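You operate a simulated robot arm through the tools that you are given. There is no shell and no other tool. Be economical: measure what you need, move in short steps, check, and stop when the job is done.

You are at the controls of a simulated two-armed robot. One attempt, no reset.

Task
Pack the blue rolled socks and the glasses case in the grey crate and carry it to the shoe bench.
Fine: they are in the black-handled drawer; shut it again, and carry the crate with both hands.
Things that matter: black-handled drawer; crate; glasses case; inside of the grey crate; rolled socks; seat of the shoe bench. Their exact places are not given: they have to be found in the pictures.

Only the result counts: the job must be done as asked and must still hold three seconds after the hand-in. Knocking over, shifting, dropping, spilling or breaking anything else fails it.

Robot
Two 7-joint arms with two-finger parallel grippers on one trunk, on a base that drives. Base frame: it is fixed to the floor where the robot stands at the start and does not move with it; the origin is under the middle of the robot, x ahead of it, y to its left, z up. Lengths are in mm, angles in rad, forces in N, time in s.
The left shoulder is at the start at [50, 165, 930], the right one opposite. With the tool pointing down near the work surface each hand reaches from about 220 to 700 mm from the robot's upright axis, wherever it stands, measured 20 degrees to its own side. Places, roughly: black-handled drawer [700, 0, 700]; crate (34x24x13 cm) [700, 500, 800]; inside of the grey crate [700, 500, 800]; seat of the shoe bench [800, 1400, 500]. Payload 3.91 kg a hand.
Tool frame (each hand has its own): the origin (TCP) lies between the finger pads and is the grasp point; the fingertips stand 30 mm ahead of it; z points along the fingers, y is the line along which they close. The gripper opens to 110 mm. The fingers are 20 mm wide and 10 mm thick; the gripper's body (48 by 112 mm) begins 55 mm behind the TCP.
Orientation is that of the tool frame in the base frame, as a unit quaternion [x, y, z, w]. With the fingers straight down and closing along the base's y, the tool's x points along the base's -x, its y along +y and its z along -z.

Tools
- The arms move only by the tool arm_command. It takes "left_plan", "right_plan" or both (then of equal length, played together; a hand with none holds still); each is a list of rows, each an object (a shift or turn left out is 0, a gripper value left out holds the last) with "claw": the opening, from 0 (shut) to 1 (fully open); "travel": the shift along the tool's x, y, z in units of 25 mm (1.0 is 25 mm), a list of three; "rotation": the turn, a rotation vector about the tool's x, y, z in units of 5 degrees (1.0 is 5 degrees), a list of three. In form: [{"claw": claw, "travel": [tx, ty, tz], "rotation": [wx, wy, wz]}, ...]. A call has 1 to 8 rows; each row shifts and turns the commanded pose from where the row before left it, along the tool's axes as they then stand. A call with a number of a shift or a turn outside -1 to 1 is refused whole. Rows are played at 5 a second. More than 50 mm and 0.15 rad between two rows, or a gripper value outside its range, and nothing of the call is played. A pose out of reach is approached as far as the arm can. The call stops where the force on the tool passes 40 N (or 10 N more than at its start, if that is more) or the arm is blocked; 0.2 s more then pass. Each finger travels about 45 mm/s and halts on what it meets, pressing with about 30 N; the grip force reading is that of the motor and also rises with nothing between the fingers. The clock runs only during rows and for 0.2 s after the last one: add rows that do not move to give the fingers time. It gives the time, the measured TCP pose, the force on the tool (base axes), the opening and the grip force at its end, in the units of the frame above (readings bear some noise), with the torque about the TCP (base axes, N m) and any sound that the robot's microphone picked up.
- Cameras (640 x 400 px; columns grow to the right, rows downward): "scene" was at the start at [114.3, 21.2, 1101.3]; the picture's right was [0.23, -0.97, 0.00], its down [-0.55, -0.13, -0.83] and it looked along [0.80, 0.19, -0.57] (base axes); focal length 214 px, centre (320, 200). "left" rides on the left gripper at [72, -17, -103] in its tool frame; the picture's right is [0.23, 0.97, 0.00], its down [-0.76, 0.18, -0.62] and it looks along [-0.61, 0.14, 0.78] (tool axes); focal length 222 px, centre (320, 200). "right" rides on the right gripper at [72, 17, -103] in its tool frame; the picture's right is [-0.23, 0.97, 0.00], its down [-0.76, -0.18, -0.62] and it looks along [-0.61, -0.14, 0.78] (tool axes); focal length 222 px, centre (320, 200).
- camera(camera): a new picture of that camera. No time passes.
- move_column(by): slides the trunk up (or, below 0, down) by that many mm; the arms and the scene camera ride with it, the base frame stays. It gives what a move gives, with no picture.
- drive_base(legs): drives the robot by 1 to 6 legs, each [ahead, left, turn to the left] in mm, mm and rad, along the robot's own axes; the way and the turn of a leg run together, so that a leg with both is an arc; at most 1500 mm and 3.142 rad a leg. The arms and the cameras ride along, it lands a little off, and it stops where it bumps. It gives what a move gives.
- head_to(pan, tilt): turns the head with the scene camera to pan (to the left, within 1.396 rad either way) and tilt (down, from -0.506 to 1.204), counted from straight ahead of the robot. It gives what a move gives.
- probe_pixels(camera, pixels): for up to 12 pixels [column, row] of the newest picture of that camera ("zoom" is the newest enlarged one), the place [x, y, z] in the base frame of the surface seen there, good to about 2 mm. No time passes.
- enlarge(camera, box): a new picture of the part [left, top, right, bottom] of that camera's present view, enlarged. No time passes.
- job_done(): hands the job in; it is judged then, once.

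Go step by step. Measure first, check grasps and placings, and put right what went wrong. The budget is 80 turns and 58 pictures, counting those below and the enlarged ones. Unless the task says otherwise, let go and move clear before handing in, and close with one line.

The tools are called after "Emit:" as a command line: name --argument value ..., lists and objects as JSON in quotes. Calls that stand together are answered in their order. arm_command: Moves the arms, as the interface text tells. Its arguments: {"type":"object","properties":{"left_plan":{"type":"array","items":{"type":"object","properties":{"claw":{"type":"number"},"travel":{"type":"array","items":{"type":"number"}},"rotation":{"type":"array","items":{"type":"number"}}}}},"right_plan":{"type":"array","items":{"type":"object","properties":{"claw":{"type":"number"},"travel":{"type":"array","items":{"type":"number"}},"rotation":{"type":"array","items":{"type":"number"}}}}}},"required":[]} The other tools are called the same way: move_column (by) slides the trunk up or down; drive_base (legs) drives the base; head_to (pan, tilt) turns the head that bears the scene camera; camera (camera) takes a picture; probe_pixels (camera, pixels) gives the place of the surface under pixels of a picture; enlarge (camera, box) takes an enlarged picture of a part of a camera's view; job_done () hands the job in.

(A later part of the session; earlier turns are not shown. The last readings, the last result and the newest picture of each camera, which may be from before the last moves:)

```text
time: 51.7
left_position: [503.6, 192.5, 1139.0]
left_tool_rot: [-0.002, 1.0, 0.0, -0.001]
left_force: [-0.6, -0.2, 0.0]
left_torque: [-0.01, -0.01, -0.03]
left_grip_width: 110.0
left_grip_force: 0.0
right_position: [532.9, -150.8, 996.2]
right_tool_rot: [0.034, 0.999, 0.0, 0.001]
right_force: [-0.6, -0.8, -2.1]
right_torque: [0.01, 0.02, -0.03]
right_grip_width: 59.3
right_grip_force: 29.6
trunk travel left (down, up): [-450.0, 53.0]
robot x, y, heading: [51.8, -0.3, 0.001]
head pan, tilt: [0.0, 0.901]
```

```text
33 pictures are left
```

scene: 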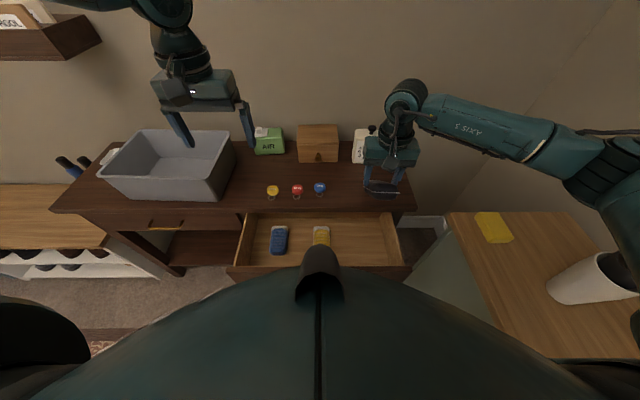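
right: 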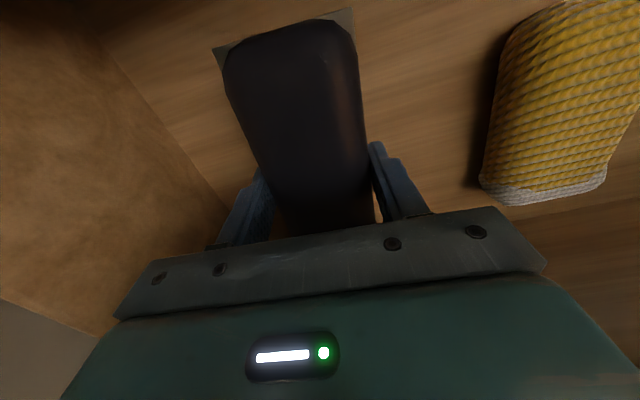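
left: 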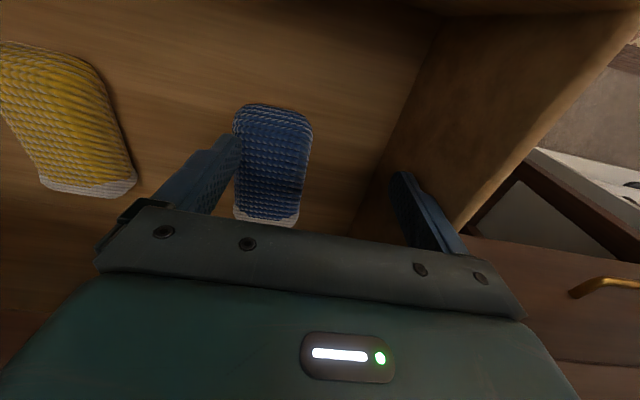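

The case is held. The earlier slip came from its far end catching under the tabletop lip, so the socks need pulling back before lifting. I'll check shelf clearance, then drive left to the crate.

Emit:
probe_pixels --camera "scene" --pixels '[[95, 40], [60, 58], [383, 187], [100, 178], [140, 140], [222, 132], [215, 200], [165, 175], [180, 165], [240, 150], [110, 155], [60, 163]]'

Emit:
drive_base --legs '[[0, 590, 0]]'

Emit:
camera --camera "scene"

```text
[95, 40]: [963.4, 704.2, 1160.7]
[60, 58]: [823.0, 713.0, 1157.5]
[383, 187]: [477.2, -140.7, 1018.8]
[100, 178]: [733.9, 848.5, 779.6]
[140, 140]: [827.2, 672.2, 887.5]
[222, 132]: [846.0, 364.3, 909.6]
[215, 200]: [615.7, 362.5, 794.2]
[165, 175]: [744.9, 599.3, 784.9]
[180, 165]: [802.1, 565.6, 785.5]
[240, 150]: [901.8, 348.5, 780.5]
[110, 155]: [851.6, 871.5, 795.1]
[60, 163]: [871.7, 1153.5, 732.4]
```

```text
time: 55.0
left_position: [509.3, 769.7, 1138.1]
left_tool_rot: [0.005, 1.0, 0.0, 0.0]
left_force: [-0.3, 0.4, 0.6]
left_torque: [-0.01, 0.02, 0.01]
left_grip_width: 109.7
left_grip_force: 0.1
right_position: [534.6, 424.1, 994.2]
right_tool_rot: [0.041, 0.999, -0.001, 0.0]
right_force: [-0.4, 0.7, -0.2]
right_torque: [0.0, -0.01, -0.01]
right_grip_width: 58.9
right_grip_force: 29.8
trunk travel left (down, up): [-450.0, 53.0]
robot x, y, heading: [53.8, 587.6, -0.007]
head pan, tilt: [0.0, 0.901]
```

```text
32 pictures are left
```

scene: 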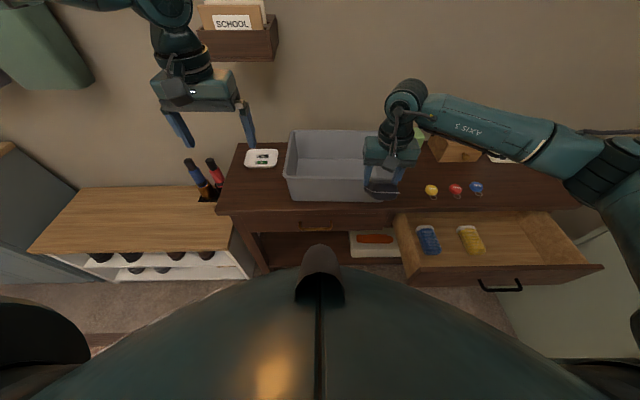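

The right hand with the case is at y≈424, beside the crate's right half. I'll drive forward and extend over the crate.

Emit:
drive_base --legs '[[105, 0, 0.007]]'

Emit:
arm_command --right_plan '[{"travel": [-0.7, 0.2, 0]}, {"travel": [-0.7, 0.2, 0]}, {"travel": [-0.7, 0.2, 0]}, {"travel": [-0.7, 0.2, 0]}, {"travel": [-0.7, 0, 0]}, {"travel": [-0.3, 0, 0]}]'

Emit:
camera --camera "right"

```text
time: 56.2
left_position: [612.5, 771.2, 1137.7]
left_tool_rot: [0.001, 1.0, 0.0, 0.001]
left_force: [0.3, 0.7, -0.2]
left_torque: [-0.02, 0.0, -0.02]
left_grip_width: 109.9
left_grip_force: 0.1
right_position: [639.5, 426.7, 994.3]
right_tool_rot: [0.038, 0.999, 0.0, 0.0]
right_force: [0.3, 0.3, -2.3]
right_torque: [0.0, 0.04, 0.0]
right_grip_width: 59.7
right_grip_force: 29.8
trunk travel left (down, up): [-450.0, 53.0]
robot x, y, heading: [159.3, 585.3, -0.005]
head pan, tilt: [0.0, 0.901]
```

```text
time: 57.6
left_position: [608.9, 772.6, 1140.4]
left_tool_rot: [0.002, 1.0, 0.0, 0.001]
left_force: [0.4, -0.2, 0.1]
left_torque: [0.01, 0.01, -0.01]
left_grip_width: 110.1
left_grip_force: 0.0
right_position: [732.2, 439.7, 994.3]
right_tool_rot: [0.037, 0.999, 0.001, 0.0]
right_force: [-12.2, 0.3, 11.3]
right_torque: [0.46, 0.86, 0.37]
right_grip_width: 59.3
right_grip_force: 29.7
trunk travel left (down, up): [-450.0, 53.0]
robot x, y, heading: [159.5, 581.4, -0.005]
head pan, tilt: [0.0, 0.901]
```

```text
31 pictures are left
```

right: 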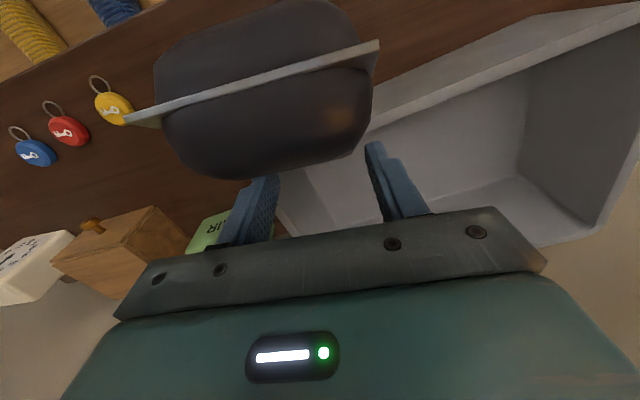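

The case has pivoted in the grip and now stands steeply, with a contact force of (-12, 0, +11). I'll look before moving further.

Emit:
camera --camera "left"

Emit:
enlarge --camera "scene" --box '[240, 100, 460, 240]'

Emit:
arm_command --right_plan '[{}]'

```text
30 pictures are left
```

left: 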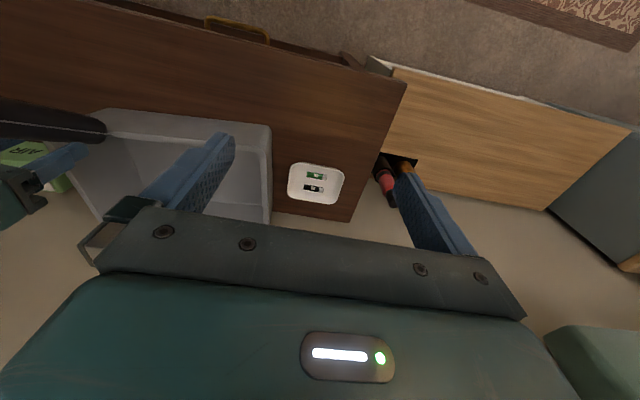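

```text
2.86 times, centred on (350, 170) of scene
```

zoom: 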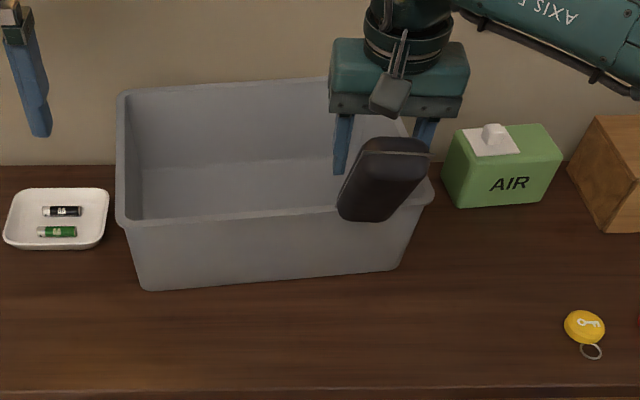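

```text
time: 58.0
left_position: [609.1, 772.0, 1139.9]
left_tool_rot: [0.002, 1.0, 0.0, 0.0]
left_force: [0.2, 0.1, 1.0]
left_torque: [0.0, -0.03, -0.01]
left_grip_width: 109.9
left_grip_force: 0.0
right_position: [733.0, 440.8, 994.2]
right_tool_rot: [0.037, 0.999, 0.0, 0.001]
right_force: [-10.5, -0.4, 11.8]
right_torque: [0.41, 0.76, 0.38]
right_grip_width: 59.4
right_grip_force: 29.5
trunk travel left (down, up): [-450.0, 53.0]
robot x, y, heading: [160.8, 583.7, -0.006]
head pan, tilt: [0.0, 0.901]
```

Emit:
probe_pixels --camera "zoom" --pixels '[[400, 145], [380, 185], [355, 210], [385, 215], [150, 222], [330, 210], [425, 195], [145, 285], [395, 268], [125, 95], [330, 82], [420, 160]]'

Emit:
probe_pixels --camera "right" --pixels '[[260, 20], [260, 80], [260, 110], [260, 160], [330, 130], [400, 120]]'

```text
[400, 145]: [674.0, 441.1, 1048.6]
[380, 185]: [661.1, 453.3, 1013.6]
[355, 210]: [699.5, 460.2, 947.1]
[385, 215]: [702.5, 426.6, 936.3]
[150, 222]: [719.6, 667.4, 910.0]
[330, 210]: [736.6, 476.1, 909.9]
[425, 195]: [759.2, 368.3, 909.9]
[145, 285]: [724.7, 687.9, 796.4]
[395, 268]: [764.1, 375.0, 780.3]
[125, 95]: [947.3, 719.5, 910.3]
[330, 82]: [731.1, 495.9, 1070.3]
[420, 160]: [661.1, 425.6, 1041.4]
```

```text
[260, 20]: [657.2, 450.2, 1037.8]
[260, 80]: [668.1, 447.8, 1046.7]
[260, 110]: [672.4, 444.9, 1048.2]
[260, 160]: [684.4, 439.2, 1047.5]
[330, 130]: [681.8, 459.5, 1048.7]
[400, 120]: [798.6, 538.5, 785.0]
```

The pivoted case caught the crate's front rim while driving and pushed the crate about 100 mm back; its front rim now runs (718,690)–(760,360) at z 910. The crate is still upright on the table. I'll raise the hand over the rim, then go in.

Emit:
arm_command --right_plan '[{"travel": [0.4, 0, -0.3]}, {"travel": [0.4, 0.2, -0.5]}, {"travel": [0, 0.2, -0.5]}, {"travel": [0, 0.2, -0.5]}, {"travel": [0, 0.2, -0.5]}, {"travel": [0, 0.2, -0.5]}]'

Emit:
move_column --by 30

Emit:
enlarge --camera "scene" --box '[240, 80, 460, 240]'

```text
time: 59.4
left_position: [610.6, 772.9, 1139.3]
left_tool_rot: [0.003, 1.0, 0.0, -0.001]
left_force: [-0.5, 0.0, -0.6]
left_torque: [-0.04, -0.02, -0.02]
left_grip_width: 110.0
left_grip_force: 0.1
right_position: [715.4, 465.1, 1065.2]
right_tool_rot: [0.039, 0.999, 0.0, 0.0]
right_force: [-0.2, -0.7, -0.2]
right_torque: [-0.01, -0.03, 0.01]
right_grip_width: 59.2
right_grip_force: 29.8
trunk travel left (down, up): [-450.0, 53.0]
robot x, y, heading: [159.9, 585.5, -0.006]
head pan, tilt: [0.0, 0.901]
```

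```text
time: 60.1
left_position: [611.8, 771.6, 1168.9]
left_tool_rot: [0.003, 1.0, 0.001, 0.0]
left_force: [0.3, -0.1, -0.4]
left_torque: [0.01, 0.01, 0.0]
left_grip_width: 110.0
left_grip_force: 0.1
right_position: [717.1, 464.5, 1093.4]
right_tool_rot: [0.038, 0.999, -0.001, -0.001]
right_force: [-0.5, 0.0, -0.6]
right_torque: [-0.01, 0.03, -0.03]
right_grip_width: 58.9
right_grip_force: 30.1
trunk travel left (down, up): [-480.0, 23.0]
robot x, y, heading: [156.8, 582.7, -0.006]
head pan, tilt: [0.0, 0.901]
```

```text
2.50 times, centred on (350, 160) of scene
```

zoom: 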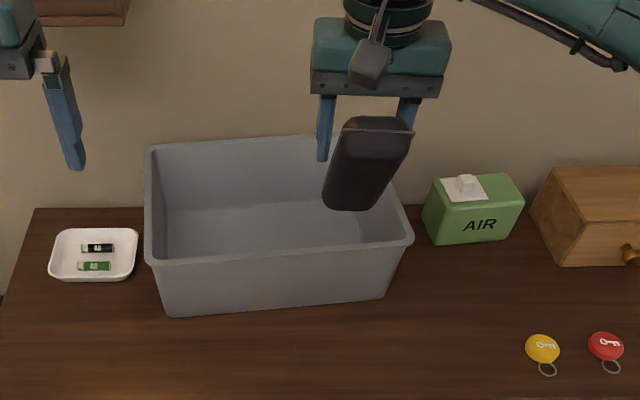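

Emit:
probe_pixels --camera "zoom" --pixels '[[150, 262], [412, 240], [148, 150], [310, 136], [350, 205], [375, 125], [340, 170], [165, 312], [380, 295], [135, 250], [330, 225], [230, 140]]'

```text
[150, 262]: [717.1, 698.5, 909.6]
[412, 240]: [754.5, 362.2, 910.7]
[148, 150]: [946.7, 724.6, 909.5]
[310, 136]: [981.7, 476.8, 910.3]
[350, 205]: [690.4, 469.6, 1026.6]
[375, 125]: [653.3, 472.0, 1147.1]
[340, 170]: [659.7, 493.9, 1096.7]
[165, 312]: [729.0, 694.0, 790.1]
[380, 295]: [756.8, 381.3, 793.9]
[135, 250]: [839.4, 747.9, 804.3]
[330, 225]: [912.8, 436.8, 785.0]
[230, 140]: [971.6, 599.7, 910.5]
```

Crate rim corners are FL (717,699), FR (755,360), BL (947,725), giving a centre of about (850,543). I'll drive 60 mm forward and extend the hand in over the crate.

Emit:
drive_base --legs '[[60, 0, 0.006]]'

Emit:
arm_command --right_plan '[{"travel": [-0.8, 0, 0.2]}, {"travel": [-0.8, 0, 0.2]}, {"travel": [-0.8, 0, 0.2]}, {"travel": [0, 0, 1]}, {"travel": [0, 0, 1]}, {"travel": [0, 0, 1]}, {"travel": [0, 0, 0.6]}]'

Emit:
enlarge --camera "scene" --box '[240, 80, 460, 240]'

```text
time: 61.1
left_position: [669.4, 775.9, 1168.8]
left_tool_rot: [-0.001, 1.0, 0.0, -0.001]
left_force: [1.3, -0.5, -0.7]
left_torque: [0.0, 0.01, -0.04]
left_grip_width: 110.0
left_grip_force: 0.0
right_position: [777.1, 468.8, 1094.6]
right_tool_rot: [0.034, 0.999, 0.0, -0.001]
right_force: [0.3, -0.5, -0.5]
right_torque: [0.0, 0.0, 0.03]
right_grip_width: 59.3
right_grip_force: 29.6
trunk travel left (down, up): [-480.0, 23.0]
robot x, y, heading: [219.8, 581.7, 0.007]
head pan, tilt: [0.0, 0.901]
```

```text
time: 62.7
left_position: [667.8, 774.3, 1169.2]
left_tool_rot: [0.0, 1.0, 0.0, 0.001]
left_force: [0.0, 1.0, 0.0]
left_torque: [0.02, -0.01, 0.02]
left_grip_width: 110.1
left_grip_force: 0.0
right_position: [835.3, 464.5, 988.6]
right_tool_rot: [0.034, 0.999, 0.0, 0.0]
right_force: [0.7, 0.4, -1.3]
right_torque: [-0.05, -0.01, -0.01]
right_grip_width: 59.0
right_grip_force: 30.4
trunk travel left (down, up): [-480.0, 23.0]
robot x, y, heading: [217.5, 583.1, 0.002]
head pan, tilt: [0.0, 0.901]
```

```text
2.50 times, centred on (350, 160) of scene
```

zoom: 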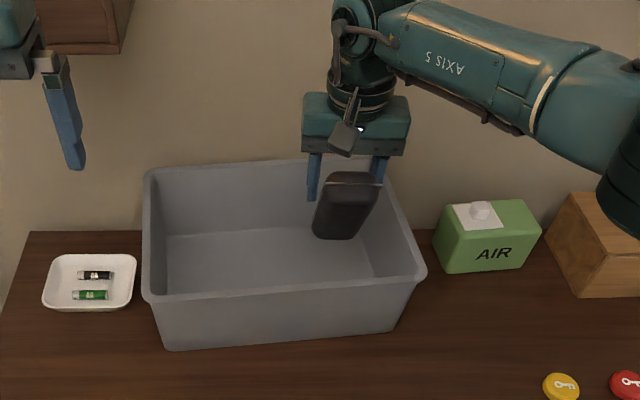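

The case is inside the crate outline with clearance. I'll lower it to the floor, letting it pivot, with small steps at the end.

Emit:
arm_command --right_plan '[{"travel": [0, 0, 0.9]}, {"travel": [0, 0, 0.9]}, {"travel": [0, 0, 0.9]}, {"travel": [0, 0, 0.9]}, {"travel": [0, 0, 0.4]}, {"travel": [0, 0, 0.4]}, {"travel": [0, 0, 0.4]}]'

Emit:
enlarge --camera "scene" --box '[240, 80, 460, 240]'

```text
time: 64.3
left_position: [665.8, 775.7, 1171.3]
left_tool_rot: [-0.001, 1.0, 0.0, 0.002]
left_force: [0.7, 0.7, -0.6]
left_torque: [0.03, -0.01, 0.02]
left_grip_width: 110.1
left_grip_force: 0.1
right_position: [835.1, 466.5, 874.1]
right_tool_rot: [0.035, 0.999, 0.0, 0.004]
right_force: [-0.1, -0.4, 29.0]
right_torque: [0.05, 0.22, -0.03]
right_grip_width: 59.3
right_grip_force: 30.3
trunk travel left (down, up): [-480.0, 23.0]
robot x, y, heading: [218.5, 583.0, 0.005]
head pan, tilt: [0.0, 0.901]
```

```text
2.50 times, centred on (350, 160) of scene
```

zoom: 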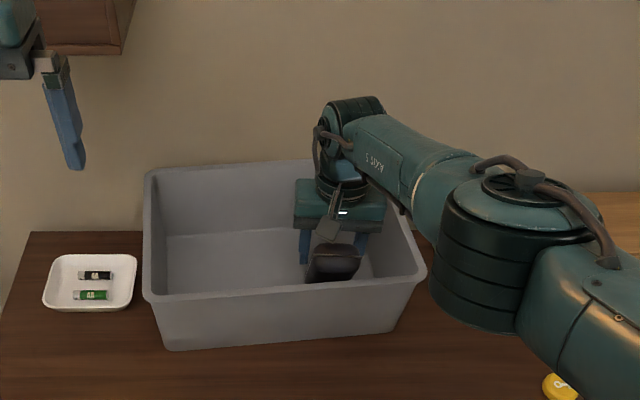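

The case's lower end is on the crate floor with 29 N. I'll lift slightly, shift it forward, then swing the hand back and down so the case lies flat.

Emit:
arm_command --right_plan '[{"travel": [0, 0, -0.6]}, {"travel": [-0.9, 0, 0]}, {"travel": [-0.9, 0, 0]}, {"travel": [0, 0, 0.4]}, {"travel": [0.6, 0, 0.2]}, {"travel": [0.5, 0, 0.4]}, {"travel": [0.4, 0, 0.6]}, {"travel": [0.3, 0, 0.6]}]'

Emit:
camera --camera "right"

```text
time: 65.7
left_position: [667.9, 775.1, 1169.9]
left_tool_rot: [0.0, 1.0, -0.001, 0.001]
left_force: [0.5, -0.2, 0.3]
left_torque: [-0.01, 0.02, -0.04]
left_grip_width: 109.9
left_grip_force: 0.0
right_position: [818.0, 464.6, 872.7]
right_tool_rot: [0.037, 0.999, 0.003, 0.01]
right_force: [-5.1, -1.1, 13.8]
right_torque: [0.19, 0.55, 0.13]
right_grip_width: 59.2
right_grip_force: 29.4
right hand out of reach, approached as far as the arm can: row 1, 2, 3, 4
trunk travel left (down, up): [-480.0, 23.0]
robot x, y, heading: [223.1, 579.0, 0.004]
head pan, tilt: [0.0, 0.901]
stopped in row 6 (right hand): the force on the tool passed its limit (the readings are from after the stop); the commanded pose is now the measured one
```

```text
25 pictures are left
```

right: 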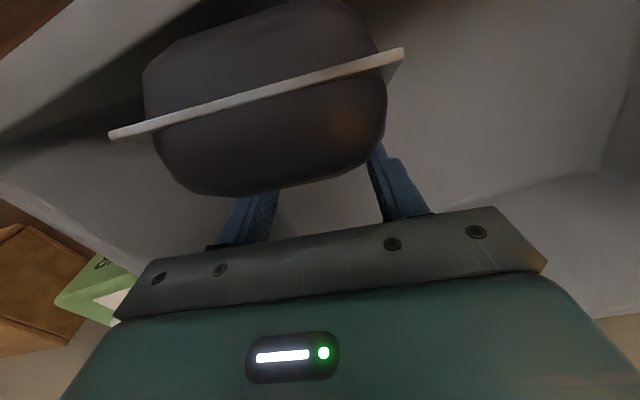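

The forward reach is at its limit. The case's foot is on the crate floor, so I'll release here and let it tip against the inside, then lift away.

Emit:
arm_command --right_plan '[{"claw": 0.75}, {}, {}, {}, {"travel": [0, 0, -0.8]}, {"travel": [0, 0, -1]}, {"travel": [0, 0, -1]}, {"travel": [0, 0, -1]}]'

Emit:
arm_command --right_plan '[{"travel": [0, 0, -1]}, {"travel": [0, 0, -1]}, {"travel": [0, 0, -1]}, {"travel": [1, 0, 0], "claw": 1}, {"travel": [1, 0, 0]}, {"travel": [1, 0, 0]}, {"travel": [1, 0, 0]}, {"travel": [1, 0, 0]}]'

Emit:
enlarge --camera "scene" --box '[240, 80, 460, 240]'

```text
time: 67.5
left_position: [667.5, 774.2, 1169.5]
left_tool_rot: [0.0, 1.0, 0.0, 0.0]
left_force: [0.0, -1.0, -0.8]
left_torque: [0.0, 0.01, 0.02]
left_grip_width: 110.4
left_grip_force: 0.1
right_position: [816.0, 463.8, 968.0]
right_tool_rot: [0.038, 0.999, 0.003, 0.009]
right_force: [0.1, -0.4, 0.6]
right_torque: [0.03, 0.02, 0.01]
right_grip_width: 82.6
right_grip_force: 0.0
trunk travel left (down, up): [-480.0, 23.0]
robot x, y, heading: [216.4, 582.3, -0.002]
head pan, tilt: [0.0, 0.901]
```

```text
time: 69.3
left_position: [667.6, 775.1, 1170.1]
left_tool_rot: [0.0, 1.0, 0.0, 0.001]
left_force: [0.1, -1.4, 0.1]
left_torque: [0.0, 0.02, -0.01]
left_grip_width: 110.0
left_grip_force: 0.1
right_position: [690.3, 473.1, 1037.7]
right_tool_rot: [0.037, 0.999, 0.002, 0.009]
right_force: [-0.3, -1.0, 0.6]
right_torque: [0.0, -0.01, -0.01]
right_grip_width: 110.1
right_grip_force: 0.1
trunk travel left (down, up): [-480.0, 23.0]
robot x, y, heading: [217.7, 581.3, 0.004]
head pan, tilt: [0.0, 0.901]
```

```text
2.50 times, centred on (350, 160) of scene
```

zoom: 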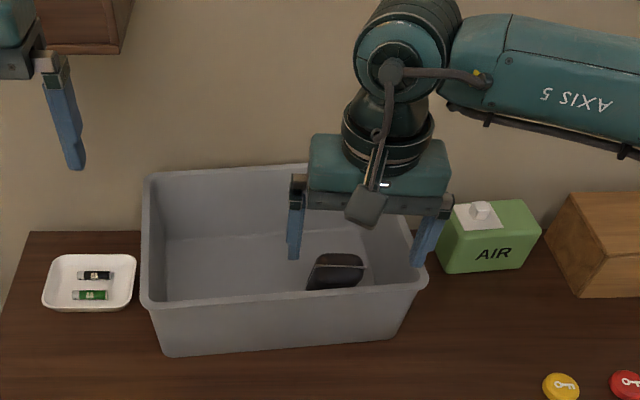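

The case is inside the crate, leaning on its front wall. Next come the socks with the right hand: back off, drive right so they sit at relative y≈-150, and lower the trunk.

Emit:
drive_base --legs '[[-165, 0, 0], [0, -275, -0.003]]'

Emit:
move_column --by -230

Emit:
arm_command --right_plan '[{"travel": [0, -0.8, 0], "rotation": [0, 0, -0.8]}, {"travel": [0, -0.8, 0]}, {}]'

Emit:
camera --camera "right"

```text
time: 72.3
left_position: [500.3, 501.4, 1169.7]
left_tool_rot: [-0.002, 1.0, 0.001, 0.0]
left_force: [0.1, -0.4, -0.1]
left_torque: [0.01, -0.01, 0.01]
left_grip_width: 110.2
left_grip_force: 0.0
right_position: [522.0, 199.7, 1038.5]
right_tool_rot: [0.037, 0.999, 0.003, 0.009]
right_force: [0.6, 0.2, -0.2]
right_torque: [0.02, 0.01, 0.02]
right_grip_width: 110.2
right_grip_force: 0.0
trunk travel left (down, up): [-480.0, 23.0]
robot x, y, heading: [48.9, 308.4, 0.004]
head pan, tilt: [0.0, 0.901]
```

```text
time: 74.7
left_position: [500.0, 500.8, 939.6]
left_tool_rot: [-0.001, 1.0, 0.0, 0.0]
left_force: [-1.2, 0.6, -1.6]
left_torque: [0.0, -0.01, 0.01]
left_grip_width: 109.8
left_grip_force: 0.0
right_position: [522.0, 200.7, 807.8]
right_tool_rot: [0.038, 0.999, 0.002, 0.009]
right_force: [-0.5, -0.4, -0.2]
right_torque: [0.0, -0.01, 0.0]
right_grip_width: 110.0
right_grip_force: 0.0
trunk travel left (down, up): [-250.0, 253.0]
robot x, y, heading: [50.5, 308.2, 0.0]
head pan, tilt: [0.0, 0.901]
```

```text
time: 75.5
left_position: [499.3, 501.7, 938.9]
left_tool_rot: [-0.001, 1.0, 0.0, 0.0]
left_force: [-0.5, 0.6, 0.4]
left_torque: [-0.01, -0.03, 0.0]
left_grip_width: 110.4
left_grip_force: 0.0
right_position: [519.7, 159.0, 806.5]
right_tool_rot: [0.003, 1.0, 0.002, 0.008]
right_force: [-0.5, 1.1, 0.3]
right_torque: [-0.01, 0.02, 0.02]
right_grip_width: 109.9
right_grip_force: 0.1
trunk travel left (down, up): [-250.0, 253.0]
robot x, y, heading: [50.0, 311.5, 0.002]
head pan, tilt: [0.0, 0.901]
```

```text
23 pictures are left
```

right: 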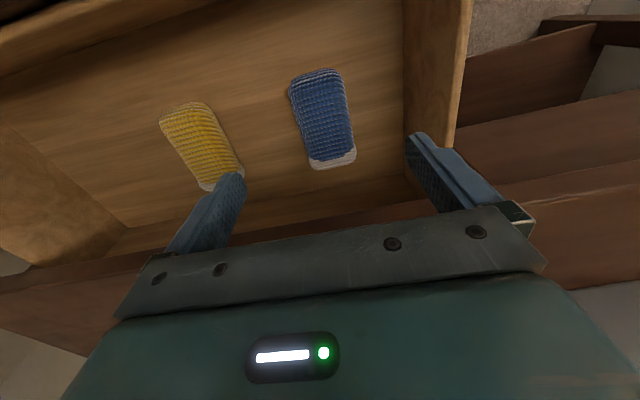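

Emit:
probe_pixels --camera "right" --pixels '[[315, 73], [322, 110], [333, 163], [300, 115], [347, 110], [308, 165], [355, 158], [405, 100], [240, 165]]'

```text
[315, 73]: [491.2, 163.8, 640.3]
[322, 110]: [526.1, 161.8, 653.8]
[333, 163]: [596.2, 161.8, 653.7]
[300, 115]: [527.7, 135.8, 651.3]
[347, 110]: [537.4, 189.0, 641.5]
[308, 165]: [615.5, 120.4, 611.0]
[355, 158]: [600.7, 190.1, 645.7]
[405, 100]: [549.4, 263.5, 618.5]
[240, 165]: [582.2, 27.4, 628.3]
```

The socks are centred at about (545,162). I'll descend with small margins and grip.

Emit:
arm_command --right_plan '[{"travel": [-0.8, 0.12, 0.5]}, {"travel": [0, 0, 1]}, {"travel": [0, 0, 1]}, {"travel": [0, 0, 1]}, {"travel": [0, 0, 1]}, {"travel": [0, 0, 1]}, {"travel": [0, 0, 0.7]}, {"travel": [0, 0, 0.3]}]'

Emit:
arm_command --right_plan '[{"claw": 0}, {}, {}, {}, {}, {}, {}, {}]'

Emit:
arm_command --right_plan '[{"travel": [0, 0, -0.2]}, {"travel": [0, 0, -0.3]}, {"travel": [0.8, 0, -0.3]}, {"travel": [0.8, 0, -0.3]}, {"travel": [0.8, 0, -0.3]}, {"travel": [0.4, 0, -0.3]}, {}]'

Emit:
camera --camera "right"

```text
time: 77.3
left_position: [498.3, 501.8, 938.1]
left_tool_rot: [-0.001, 1.0, 0.0, -0.001]
left_force: [0.4, 0.3, -0.6]
left_torque: [-0.01, 0.0, 0.03]
left_grip_width: 109.8
left_grip_force: 0.0
right_position: [543.1, 163.1, 645.0]
right_tool_rot: [0.003, 1.0, 0.001, 0.01]
right_force: [-1.0, -0.5, -0.9]
right_torque: [-0.01, -0.04, -0.02]
right_grip_width: 110.0
right_grip_force: 0.0
trunk travel left (down, up): [-250.0, 253.0]
robot x, y, heading: [46.8, 306.6, 0.001]
head pan, tilt: [0.0, 0.901]
```

```text
time: 79.1
left_position: [499.2, 501.2, 939.3]
left_tool_rot: [-0.002, 1.0, 0.0, 0.0]
left_force: [-0.4, 0.1, 0.0]
left_torque: [0.03, -0.02, 0.05]
left_grip_width: 110.0
left_grip_force: 0.1
right_position: [543.3, 164.4, 644.0]
right_tool_rot: [0.003, 1.0, 0.002, 0.008]
right_force: [0.1, -0.2, -0.4]
right_torque: [-0.05, 0.03, 0.0]
right_grip_width: 64.4
right_grip_force: 29.4
trunk travel left (down, up): [-250.0, 253.0]
robot x, y, heading: [51.4, 307.1, 0.004]
head pan, tilt: [0.0, 0.901]
```

```text
time: 80.7
left_position: [499.9, 502.3, 939.7]
left_tool_rot: [0.0, 1.0, 0.0, 0.0]
left_force: [0.1, -0.6, -0.5]
left_torque: [-0.01, -0.03, 0.01]
left_grip_width: 109.9
left_grip_force: 0.0
right_position: [472.1, 162.8, 686.4]
right_tool_rot: [0.002, 1.0, 0.002, 0.009]
right_force: [0.3, -0.1, -1.3]
right_torque: [0.0, 0.02, 0.05]
right_grip_width: 64.4
right_grip_force: 29.7
trunk travel left (down, up): [-250.0, 253.0]
robot x, y, heading: [52.2, 311.9, 0.003]
head pan, tilt: [0.0, 0.901]
```

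```text
22 pictures are left
```

right: 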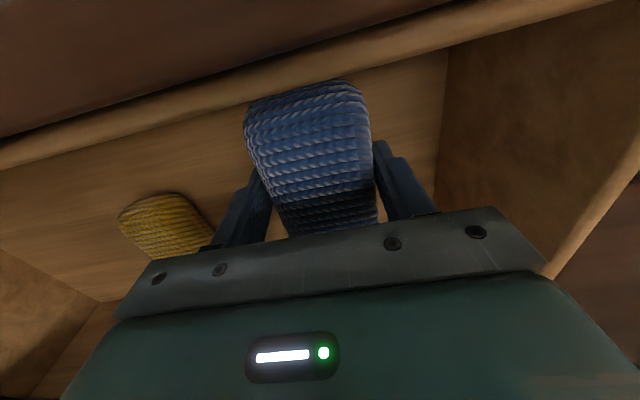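

The socks are held at a width of 64 and are clear of the tabletop lip. I'll lift straight up, then drive to the crate.

Emit:
move_column --by 245

Emit:
arm_command --right_plan '[{"travel": [0, 0, -0.6]}, {"travel": [0, 0, -0.6]}, {"travel": [0, 0, -0.6]}, {"travel": [0, 0, -0.6]}, {"travel": [0, 0, -0.6]}, {"travel": [0, 0, -0.6]}]'

Emit:
drive_base --legs '[[0, 440, 0], [165, 0, 0]]'

Emit:
camera --camera "scene"

```text
time: 83.2
left_position: [499.7, 503.6, 1184.8]
left_tool_rot: [0.0, 1.0, 0.0, 0.0]
left_force: [-0.9, 0.5, -0.4]
left_torque: [-0.03, -0.02, -0.01]
left_grip_width: 110.1
left_grip_force: 0.1
right_position: [471.7, 165.3, 931.5]
right_tool_rot: [0.002, 1.0, 0.002, 0.008]
right_force: [-0.2, 0.3, -0.9]
right_torque: [-0.01, 0.0, -0.01]
right_grip_width: 64.4
right_grip_force: 30.5
trunk travel left (down, up): [-495.0, 8.0]
robot x, y, heading: [49.1, 311.2, -0.0]
head pan, tilt: [0.0, 0.901]
```

```text
time: 84.6
left_position: [500.8, 502.9, 1185.0]
left_tool_rot: [0.0, 1.0, 0.0, 0.0]
left_force: [-0.5, 0.5, 0.8]
left_torque: [0.02, 0.0, 0.01]
left_grip_width: 110.0
left_grip_force: 0.1
right_position: [471.1, 164.1, 1021.1]
right_tool_rot: [0.003, 1.0, 0.001, 0.009]
right_force: [-0.1, 0.1, -1.2]
right_torque: [0.05, 0.01, 0.0]
right_grip_width: 64.6
right_grip_force: 30.2
trunk travel left (down, up): [-495.0, 8.0]
robot x, y, heading: [46.5, 310.4, -0.001]
head pan, tilt: [0.0, 0.901]
```

```text
time: 88.3
left_position: [660.0, 946.1, 1184.7]
left_tool_rot: [-0.003, 1.0, 0.001, 0.0]
left_force: [0.4, 0.9, -0.2]
left_torque: [0.03, 0.07, 0.0]
left_grip_width: 109.9
left_grip_force: 0.0
right_position: [631.8, 608.7, 1022.5]
right_tool_rot: [0.001, 1.0, 0.001, 0.009]
right_force: [0.4, -0.3, -1.2]
right_torque: [-0.01, 0.03, 0.02]
right_grip_width: 64.4
right_grip_force: 30.2
trunk travel left (down, up): [-495.0, 8.0]
robot x, y, heading: [211.3, 750.8, 0.008]
head pan, tilt: [0.0, 0.901]
```

```text
21 pictures are left
```

scene: 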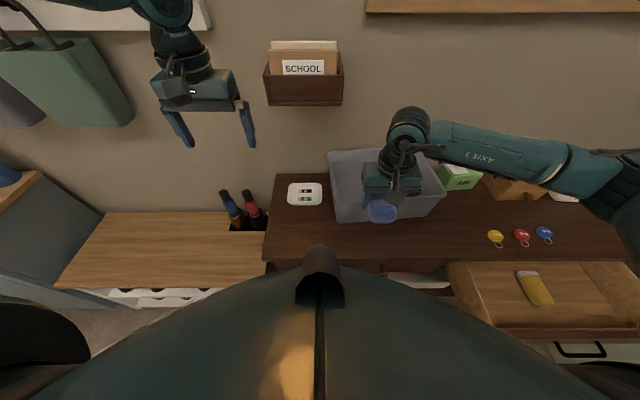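

The socks are ready in front of the crate. I'll extend 190 mm over the crate's left half.

Emit:
arm_command --right_plan '[{"travel": [-0.97, 0, 0]}, {"travel": [-0.97, 0, 0]}, {"travel": [-0.97, 0, 0]}, {"travel": [-0.97, 0, 0]}, {"travel": [-0.97, 0, 0]}, {"travel": [-0.97, 0, 0]}, {"travel": [-0.97, 0, 0]}, {"travel": [-0.97, 0, 0]}]'

Emit:
arm_command --right_plan '[{"travel": [0, 0, 0.9]}, {"travel": [0, 0, 0.9]}, {"travel": [0, 0, 0.9]}, {"travel": [0, 0, 0.9]}, {"travel": [0, 0, 0.5]}]'

Emit:
camera --camera "right"

```text
time: 90.2
left_position: [659.2, 945.6, 1184.1]
left_tool_rot: [-0.002, 1.0, -0.001, 0.0]
left_force: [0.2, 0.3, -0.1]
left_torque: [0.01, 0.02, 0.01]
left_grip_width: 109.9
left_grip_force: 0.1
right_position: [825.2, 608.3, 1027.9]
right_tool_rot: [0.0, 1.0, 0.001, 0.009]
right_force: [0.1, 0.6, -1.0]
right_torque: [0.03, 0.04, 0.01]
right_grip_width: 64.1
right_grip_force: 30.1
trunk travel left (down, up): [-495.0, 8.0]
robot x, y, heading: [211.6, 751.0, 0.003]
head pan, tilt: [0.0, 0.901]
```

```text
time: 91.3
left_position: [660.8, 945.2, 1184.1]
left_tool_rot: [-0.003, 1.0, 0.0, 0.0]
left_force: [-0.2, -0.1, -0.1]
left_torque: [0.0, -0.02, 0.01]
left_grip_width: 110.1
left_grip_force: 0.0
right_position: [828.6, 609.1, 922.0]
right_tool_rot: [0.001, 1.0, 0.001, 0.008]
right_force: [-0.2, 0.4, -1.4]
right_torque: [0.01, 0.03, -0.01]
right_grip_width: 64.4
right_grip_force: 30.0
trunk travel left (down, up): [-495.0, 8.0]
robot x, y, heading: [211.7, 753.0, 0.007]
head pan, tilt: [0.0, 0.901]
```

```text
20 pictures are left
```

right: 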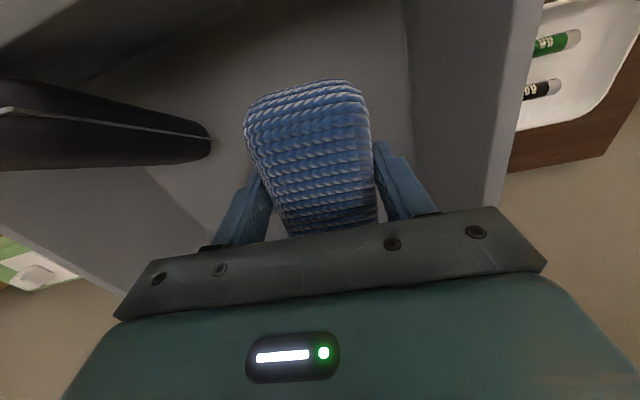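

The socks are over the crate floor, beside the leaning case. I'll lower the last 93 mm and release.

Emit:
arm_command --right_plan '[{"travel": [0, 0, 0.8]}, {"travel": [0, 0, 0.8]}, {"travel": [0, 0, 0.8]}, {"travel": [0, 0, 0.8]}, {"travel": [0, 0, 0.4]}, {"travel": [0, 0, 0.2]}]'

Emit:
arm_command --right_plan '[{"claw": 0.85}, {}, {}, {}, {"travel": [0, 0, -0.6]}, {"travel": [0, 0, -1]}, {"travel": [0, 0, -1]}, {"travel": [0, 0, -1]}]'

Emit:
camera --camera "right"

```text
time: 92.8
left_position: [660.2, 945.9, 1185.4]
left_tool_rot: [-0.003, 1.0, 0.0, 0.0]
left_force: [0.2, 0.1, 0.3]
left_torque: [0.03, 0.07, 0.01]
left_grip_width: 110.0
left_grip_force: 0.0
right_position: [822.6, 606.4, 848.8]
right_tool_rot: [0.001, 1.0, 0.002, 0.008]
right_force: [0.9, 0.3, -1.4]
right_torque: [0.0, -0.04, 0.02]
right_grip_width: 64.3
right_grip_force: 30.0
right hand out of reach, approached as far as the arm can: row 4, 5
trunk travel left (down, up): [-495.0, 8.0]
robot x, y, heading: [212.1, 751.2, 0.002]
head pan, tilt: [0.0, 0.901]
```

```text
time: 94.5
left_position: [658.0, 945.2, 1185.5]
left_tool_rot: [-0.002, 1.0, -0.001, 0.001]
left_force: [0.5, 0.6, -0.2]
left_torque: [-0.05, 0.03, 0.0]
left_grip_width: 109.8
left_grip_force: 0.1
right_position: [822.2, 608.0, 940.1]
right_tool_rot: [0.0, 1.0, 0.001, 0.01]
right_force: [-0.8, 0.2, 0.1]
right_torque: [0.0, 0.01, 0.03]
right_grip_width: 93.5
right_grip_force: 0.0
trunk travel left (down, up): [-495.0, 8.0]
robot x, y, heading: [209.6, 751.3, 0.009]
head pan, tilt: [0.0, 0.901]
```

```text
19 pictures are left
```

right: 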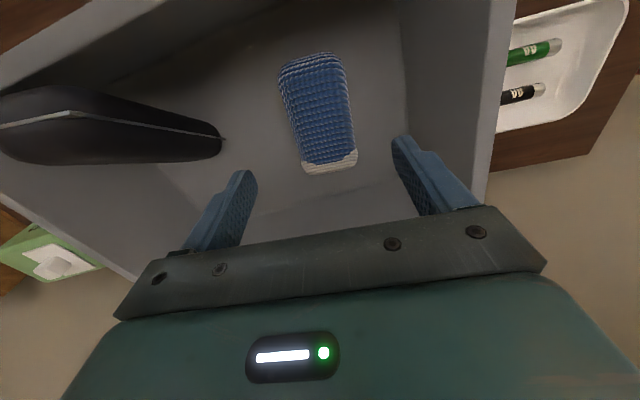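

Both items are in the crate: the socks flat and the case at the left of the view. Next is closing the drawer: raise and back off, drive to face the drawer, and tilt the closed right hand forward.

Emit:
arm_command --right_plan '[{"travel": [0, 0, -1]}, {"travel": [0, 0, -1]}, {"travel": [0, 0, -1]}, {"travel": [1, 0, 0], "claw": 0}, {"travel": [1, 0, 0]}, {"travel": [1, 0, 0]}, {"travel": [1, 0, 0]}, {"travel": [1, 0, 0]}]'

Emit:
drive_base --legs '[[-320, 0, -0.006], [0, -650, 0]]'

Emit:
arm_command --right_plan '[{"rotation": [0, -1, 0]}, {"rotation": [0, -1, 0]}, {"rotation": [0, -1, 0]}, {"rotation": [0, -1, 0]}, {"rotation": [0, -1, 0]}, {"rotation": [0, -1, 0]}, {"rotation": [0, -1, 0]}, {"rotation": [0, -1, 0]}]'

Emit:
arm_command --right_plan '[{"rotation": [0, -1, 0]}, {"rotation": [0, -1, 0]}, {"rotation": [0, -1, 0]}, {"rotation": [0, -1, 0]}]'

```text
time: 96.3
left_position: [658.5, 945.5, 1185.1]
left_tool_rot: [-0.003, 1.0, 0.0, 0.001]
left_force: [1.3, 0.5, -0.8]
left_torque: [0.0, 0.02, 0.0]
left_grip_width: 110.1
left_grip_force: 0.1
right_position: [694.3, 607.2, 1013.0]
right_tool_rot: [0.001, 1.0, 0.002, 0.01]
right_force: [0.8, -1.0, 1.2]
right_torque: [-0.01, -0.01, 0.01]
right_grip_width: 0.0
right_grip_force: 12.5
trunk travel left (down, up): [-495.0, 8.0]
robot x, y, heading: [212.0, 749.5, 0.002]
head pan, tilt: [0.0, 0.901]
```

```text
time: 101.7
left_position: [338.6, 292.2, 1185.0]
left_tool_rot: [0.0, 1.0, 0.0, 0.0]
left_force: [0.5, -0.3, 0.8]
left_torque: [0.0, -0.05, 0.0]
left_grip_width: 110.1
left_grip_force: 0.0
right_position: [371.1, -48.0, 1012.3]
right_tool_rot: [0.003, 1.0, 0.002, 0.01]
right_force: [-0.5, -0.2, -0.6]
right_torque: [0.02, -0.01, 0.0]
right_grip_width: 0.2
right_grip_force: 30.2
trunk travel left (down, up): [-495.0, 8.0]
robot x, y, heading: [-112.5, 105.3, -0.004]
head pan, tilt: [0.0, 0.901]
```

```text
time: 103.5
left_position: [338.0, 292.5, 1185.1]
left_tool_rot: [0.001, 1.0, 0.0, 0.001]
left_force: [0.2, -0.2, 0.2]
left_torque: [-0.02, 0.04, -0.01]
left_grip_width: 109.7
left_grip_force: 0.1
right_position: [370.5, -48.4, 1012.9]
right_tool_rot: [0.005, 0.936, 0.0, 0.352]
right_force: [-1.3, 0.3, 0.1]
right_torque: [-0.01, 0.04, -0.01]
right_grip_width: 0.1
right_grip_force: 29.7
trunk travel left (down, up): [-495.0, 8.0]
robot x, y, heading: [-109.0, 100.7, -0.006]
head pan, tilt: [0.0, 0.901]
```

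```text
time: 104.5
left_position: [337.8, 293.0, 1185.1]
left_tool_rot: [0.001, 1.0, 0.0, 0.0]
left_force: [-0.1, -0.2, 1.1]
left_torque: [-0.01, -0.02, 0.01]
left_grip_width: 109.9
left_grip_force: 0.0
right_position: [373.4, -28.4, 1025.3]
right_tool_rot: [0.006, 0.862, -0.003, 0.506]
right_force: [-0.2, 0.2, -0.2]
right_torque: [0.03, -0.01, 0.04]
right_grip_width: 0.0
right_grip_force: 30.0
right hand out of reach, approached as far as the arm can: row 3, 4
trunk travel left (down, up): [-495.0, 8.0]
robot x, y, heading: [-113.6, 100.3, 0.003]
head pan, tilt: [0.0, 0.901]
```

The hand is tilted about 60° forward. I'll back off 70 mm, lower the trunk to z≈727, and check.

Emit:
drive_base --legs '[[-70, 0, 0]]'

Emit:
move_column --by -300

Emit:
head_to --pan 0.0 --tilt 0.6

Emit:
camera --camera "scene"

```text
time: 105.5
left_position: [268.4, 293.3, 1185.4]
left_tool_rot: [0.001, 1.0, 0.0, 0.001]
left_force: [-0.2, 0.1, 0.1]
left_torque: [0.03, 0.02, -0.02]
left_grip_width: 110.0
left_grip_force: 0.1
right_position: [304.3, -28.5, 1024.8]
right_tool_rot: [0.007, 0.863, -0.004, 0.505]
right_force: [-0.8, -1.0, 0.3]
right_torque: [0.01, 0.02, -0.01]
right_grip_width: 0.0
right_grip_force: 29.8
trunk travel left (down, up): [-495.0, 8.0]
robot x, y, heading: [-184.2, 98.9, -0.0]
head pan, tilt: [0.0, 0.901]
```

```text
time: 108.5
left_position: [269.2, 292.9, 883.8]
left_tool_rot: [0.0, 1.0, 0.0, 0.0]
left_force: [-0.4, -0.5, -0.2]
left_torque: [0.01, 0.02, -0.05]
left_grip_width: 110.0
left_grip_force: 0.1
right_position: [306.5, -28.6, 725.8]
right_tool_rot: [0.007, 0.863, -0.004, 0.505]
right_force: [0.4, 0.0, 0.8]
right_torque: [-0.02, -0.01, 0.03]
right_grip_width: 0.0
right_grip_force: 30.3
trunk travel left (down, up): [-195.0, 308.0]
robot x, y, heading: [-179.8, 98.4, -0.004]
head pan, tilt: [0.0, 0.901]
```

```text
time: 109.3
left_position: [267.9, 292.5, 884.1]
left_tool_rot: [0.001, 1.0, 0.0, 0.0]
left_force: [-0.2, -0.3, 0.8]
left_torque: [-0.01, 0.02, -0.02]
left_grip_width: 110.1
left_grip_force: 0.0
right_position: [306.0, -26.5, 725.8]
right_tool_rot: [0.007, 0.863, -0.004, 0.505]
right_force: [0.0, 1.0, -0.2]
right_torque: [-0.01, 0.02, -0.04]
right_grip_width: 0.0
right_grip_force: 29.8
trunk travel left (down, up): [-195.0, 308.0]
robot x, y, heading: [-179.7, 102.8, -0.001]
head pan, tilt: [0.0, 0.6]
```

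```text
18 pictures are left
```

scene: 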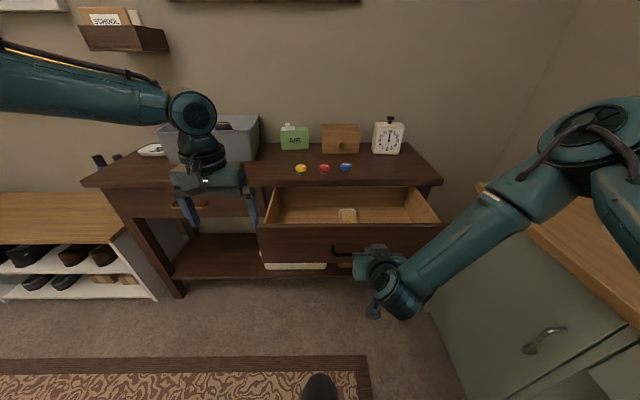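

The closed fingers face the drawer front just above the handle. I'll push the drawer in by driving forward.

Emit:
drive_base --legs '[[255, 0, 0]]'

Emit:
camera --camera "scene"

```text
time: 111.2
left_position: [519.8, 293.5, 883.8]
left_tool_rot: [0.0, 1.0, 0.0, 0.0]
left_force: [-0.5, 0.3, 0.0]
left_torque: [0.04, 0.03, 0.02]
left_grip_width: 109.8
left_grip_force: 0.1
right_position: [556.9, -26.1, 725.7]
right_tool_rot: [0.006, 0.863, -0.004, 0.505]
right_force: [0.4, -0.5, -0.2]
right_torque: [0.0, 0.02, -0.02]
right_grip_width: 0.0
right_grip_force: 30.1
trunk travel left (down, up): [-195.0, 308.0]
robot x, y, heading: [68.8, 104.2, -0.003]
head pan, tilt: [0.0, 0.6]
```

```text
17 pictures are left
```

scene: 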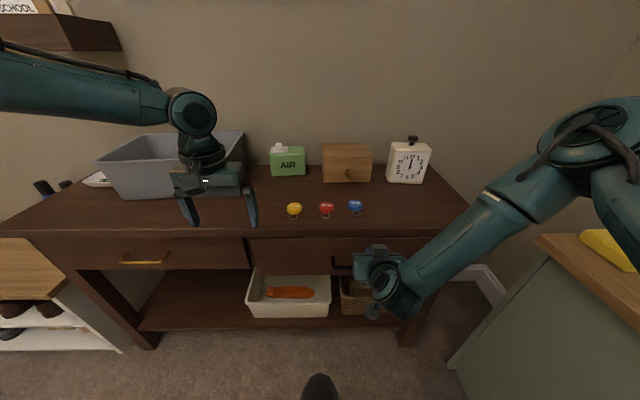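

Emit:
probe_pixels --camera "scene" --pixels '[[300, 256], [270, 250], [320, 260], [190, 250], [300, 228], [345, 264]]'

Emit:
arm_command --right_plan '[{"travel": [-0.15, 0, 0.25]}, {"travel": [-0.15, 0, 0.25]}, {"travel": [-0.15, 0, 0.25]}, {"travel": [-0.15, 0, 0.25]}, {"travel": [-0.15, 0, 0.25]}]'

Emit:
probe_pixels --camera "scene" --pixels '[[300, 256]]'

```text
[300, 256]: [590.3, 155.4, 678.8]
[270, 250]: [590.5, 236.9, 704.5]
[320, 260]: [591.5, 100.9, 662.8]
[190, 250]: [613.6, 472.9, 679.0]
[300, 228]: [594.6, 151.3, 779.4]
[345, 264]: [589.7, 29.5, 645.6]
```

```text
time: 112.4
left_position: [519.9, 292.8, 885.7]
left_tool_rot: [0.001, 1.0, 0.0, 0.0]
left_force: [0.1, -0.1, 0.8]
left_torque: [0.03, 0.01, 0.0]
left_grip_width: 110.1
left_grip_force: 0.1
right_position: [586.9, -26.7, 725.8]
right_tool_rot: [0.004, 0.866, -0.002, 0.499]
right_force: [-12.0, -0.5, 4.7]
right_torque: [0.03, -0.07, 0.03]
right_grip_width: 0.0
right_grip_force: 30.2
trunk travel left (down, up): [-195.0, 308.0]
robot x, y, heading: [70.7, 102.1, -0.004]
head pan, tilt: [0.0, 0.6]
stopped in row 5 (right hand): the force on the tool passed its limit (the readings are from after the stop); the commanded pose is now the measured one
```

```text
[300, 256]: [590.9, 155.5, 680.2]
```

The push stopped against resistance after the front moved about 30 mm, so the drawer should be shut. I'll back off, check it, and restore the hand to pointing down.

Emit:
drive_base --legs '[[-120, 0, 0]]'

Emit:
arm_command --right_plan '[{"rotation": [0, 1, 0], "travel": [-1, 0, 0]}, {"rotation": [0, 1, 0], "travel": [-1, 0, 0]}, {"rotation": [0, 1, 0], "travel": [-1, 0, 0]}, {"rotation": [0, 1, 0]}, {"rotation": [0, 1, 0]}, {"rotation": [0, 1, 0]}, {"rotation": [0, 1, 0]}, {"rotation": [0, 1, 0]}]'

Emit:
arm_command --right_plan '[{"rotation": [0, 1, 0], "travel": [0, 0, -1]}, {"rotation": [0, 1, 0], "travel": [0, 0, -1]}, {"rotation": [0, 1, 0], "travel": [0, 0, -1]}, {"rotation": [0, 1, 0], "travel": [0, 0, -1]}]'

Emit:
camera --camera "scene"

Emit:
probe_pixels --camera "scene" --pixels '[[290, 225], [320, 228], [280, 215], [200, 225], [300, 208]]'

```text
time: 113.7
left_position: [398.6, 292.5, 884.8]
left_tool_rot: [0.0, 1.0, 0.0, 0.001]
left_force: [0.4, -0.2, 0.2]
left_torque: [0.03, -0.01, 0.01]
left_grip_width: 110.4
left_grip_force: 0.0
right_position: [466.4, -27.0, 725.2]
right_tool_rot: [0.004, 0.866, -0.003, 0.499]
right_force: [-0.2, 0.7, -0.1]
right_torque: [-0.01, 0.01, 0.0]
right_grip_width: 0.0
right_grip_force: 29.7
trunk travel left (down, up): [-195.0, 308.0]
robot x, y, heading: [-49.4, 98.8, -0.005]
head pan, tilt: [0.0, 0.6]
```

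```text
time: 115.5
left_position: [400.2, 293.4, 884.4]
left_tool_rot: [0.001, 1.0, -0.001, 0.0]
left_force: [0.2, 0.0, 0.1]
left_torque: [0.02, 0.03, 0.02]
left_grip_width: 110.1
left_grip_force: 0.2
right_position: [510.9, -27.3, 784.5]
right_tool_rot: [0.004, 0.985, -0.001, 0.173]
right_force: [0.0, 0.2, -0.7]
right_torque: [0.01, 0.0, 0.01]
right_grip_width: 0.1
right_grip_force: 30.1
trunk travel left (down, up): [-195.0, 308.0]
robot x, y, heading: [-52.6, 101.9, -0.003]
head pan, tilt: [0.0, 0.6]
```

```text
time: 116.5
left_position: [398.5, 293.5, 884.9]
left_tool_rot: [0.0, 1.0, 0.0, 0.0]
left_force: [0.2, 0.2, -0.1]
left_torque: [-0.02, -0.02, 0.02]
left_grip_width: 109.9
left_grip_force: 0.0
right_position: [489.0, -26.9, 884.3]
right_tool_rot: [0.003, 1.0, 0.0, -0.001]
right_force: [-0.2, 0.2, -0.3]
right_torque: [-0.02, 0.01, -0.02]
right_grip_width: 0.0
right_grip_force: 30.0
trunk travel left (down, up): [-195.0, 308.0]
robot x, y, heading: [-53.1, 101.5, 0.001]
head pan, tilt: [0.0, 0.6]
```

```text
16 pictures are left
```

scene: 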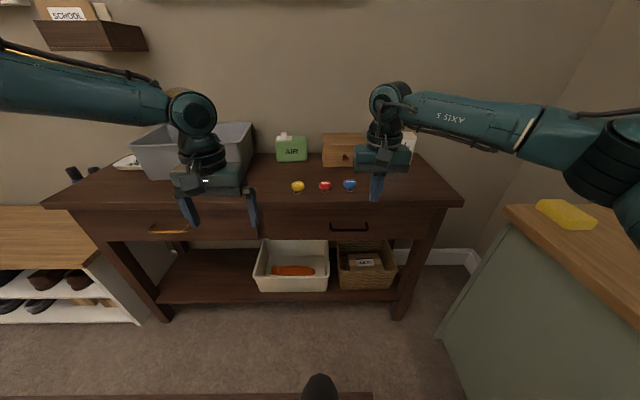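

```text
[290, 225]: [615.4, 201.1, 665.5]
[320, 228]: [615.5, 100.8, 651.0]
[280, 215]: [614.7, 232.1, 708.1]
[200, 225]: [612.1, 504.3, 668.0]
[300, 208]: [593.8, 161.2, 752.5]
```

The drawer is shut: its front is at 615, level with its original position within the bias. Next is the crate: raise the trunk, drive in front of it, and align both hands to its ~6° yaw.

Emit:
move_column --by 115

Emit:
drive_base --legs '[[0, 402, 0], [275, 0, 0]]'

Emit:
head_to --pan 0.0 --tilt 0.8

Emit:
arm_command --left_plan '[{"rotation": [0, 0, -0.64], "claw": 0.5}, {"rotation": [0, 0, -0.64]}, {}]' --right_plan '[{"rotation": [0, 0, -0.64], "claw": 0.5}, {"rotation": [0, 0, -0.64]}, {}]'

Emit:
camera --camera "scene"

```text
time: 117.9
left_position: [398.8, 293.6, 998.9]
left_tool_rot: [0.0, 1.0, -0.001, 0.0]
left_force: [0.6, 0.2, 0.4]
left_torque: [0.0, -0.03, 0.0]
left_grip_width: 110.0
left_grip_force: 0.1
right_position: [490.6, -25.7, 999.8]
right_tool_rot: [0.006, 1.0, 0.0, 0.0]
right_force: [1.3, -0.7, 0.0]
right_torque: [-0.03, -0.03, -0.02]
right_grip_width: 0.4
right_grip_force: 29.8
trunk travel left (down, up): [-310.0, 193.0]
robot x, y, heading: [-52.4, 99.8, 0.005]
head pan, tilt: [0.0, 0.6]
```

```text
time: 122.0
left_position: [676.7, 699.0, 1000.1]
left_tool_rot: [0.002, 1.0, 0.001, 0.0]
left_force: [0.1, -0.1, 0.1]
left_torque: [-0.01, 0.03, 0.03]
left_grip_width: 110.0
left_grip_force: 0.0
right_position: [765.5, 378.4, 997.4]
right_tool_rot: [0.005, 1.0, -0.001, 0.001]
right_force: [0.4, -0.2, -0.2]
right_torque: [-0.01, -0.02, 0.02]
right_grip_width: 0.0
right_grip_force: 30.2
trunk travel left (down, up): [-310.0, 193.0]
robot x, y, heading: [225.1, 506.9, -0.003]
head pan, tilt: [0.0, 0.6]
```

```text
time: 122.7
left_position: [676.7, 699.0, 1001.1]
left_tool_rot: [0.001, 1.0, 0.0, 0.002]
left_force: [-0.1, -0.2, -0.4]
left_torque: [-0.01, -0.02, -0.03]
left_grip_width: 109.9
left_grip_force: 0.0
right_position: [767.4, 377.3, 998.1]
right_tool_rot: [0.006, 1.0, -0.001, -0.001]
right_force: [0.1, 0.5, -0.3]
right_torque: [-0.03, 0.05, -0.01]
right_grip_width: 0.0
right_grip_force: 30.0
trunk travel left (down, up): [-310.0, 193.0]
robot x, y, heading: [226.1, 504.6, -0.002]
head pan, tilt: [0.0, 0.799]
```

```text
time: 123.5
left_position: [675.6, 698.5, 1000.4]
left_tool_rot: [-0.055, 0.998, 0.001, 0.0]
left_force: [-0.2, 0.4, 0.0]
left_torque: [0.03, -0.02, -0.01]
left_grip_width: 55.1
left_grip_force: 0.1
right_position: [767.1, 378.6, 998.2]
right_tool_rot: [-0.05, 0.999, 0.0, 0.0]
right_force: [0.4, 0.1, -0.3]
right_torque: [0.01, 0.0, -0.04]
right_grip_width: 54.8
right_grip_force: 0.0
trunk travel left (down, up): [-310.0, 193.0]
robot x, y, heading: [223.5, 509.2, 0.002]
head pan, tilt: [0.0, 0.799]
```

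```text
15 pictures are left
```

scene: 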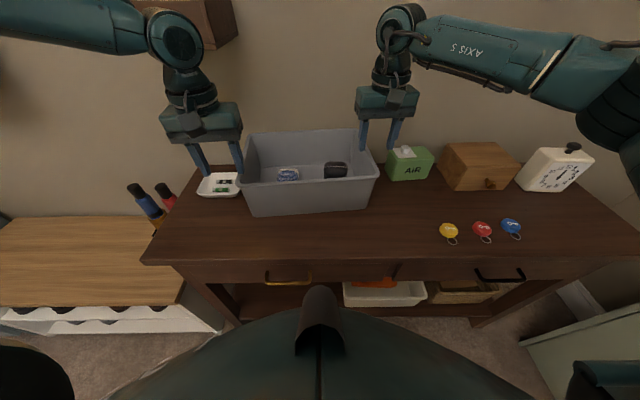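

Emit:
enlarge --camera "scene" --box '[160, 90, 420, 230]'

```text
2.46 times, centred on (290, 160) of scene
```

zoom: 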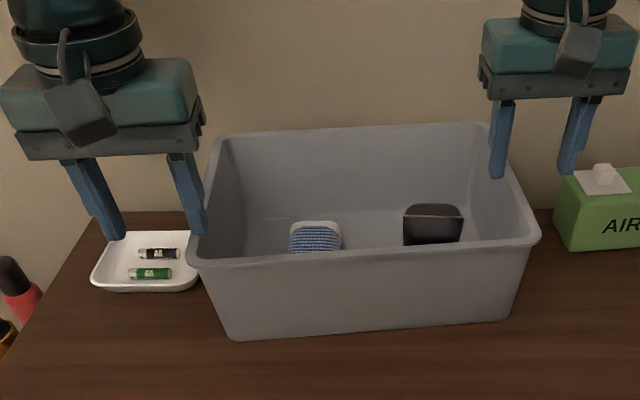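

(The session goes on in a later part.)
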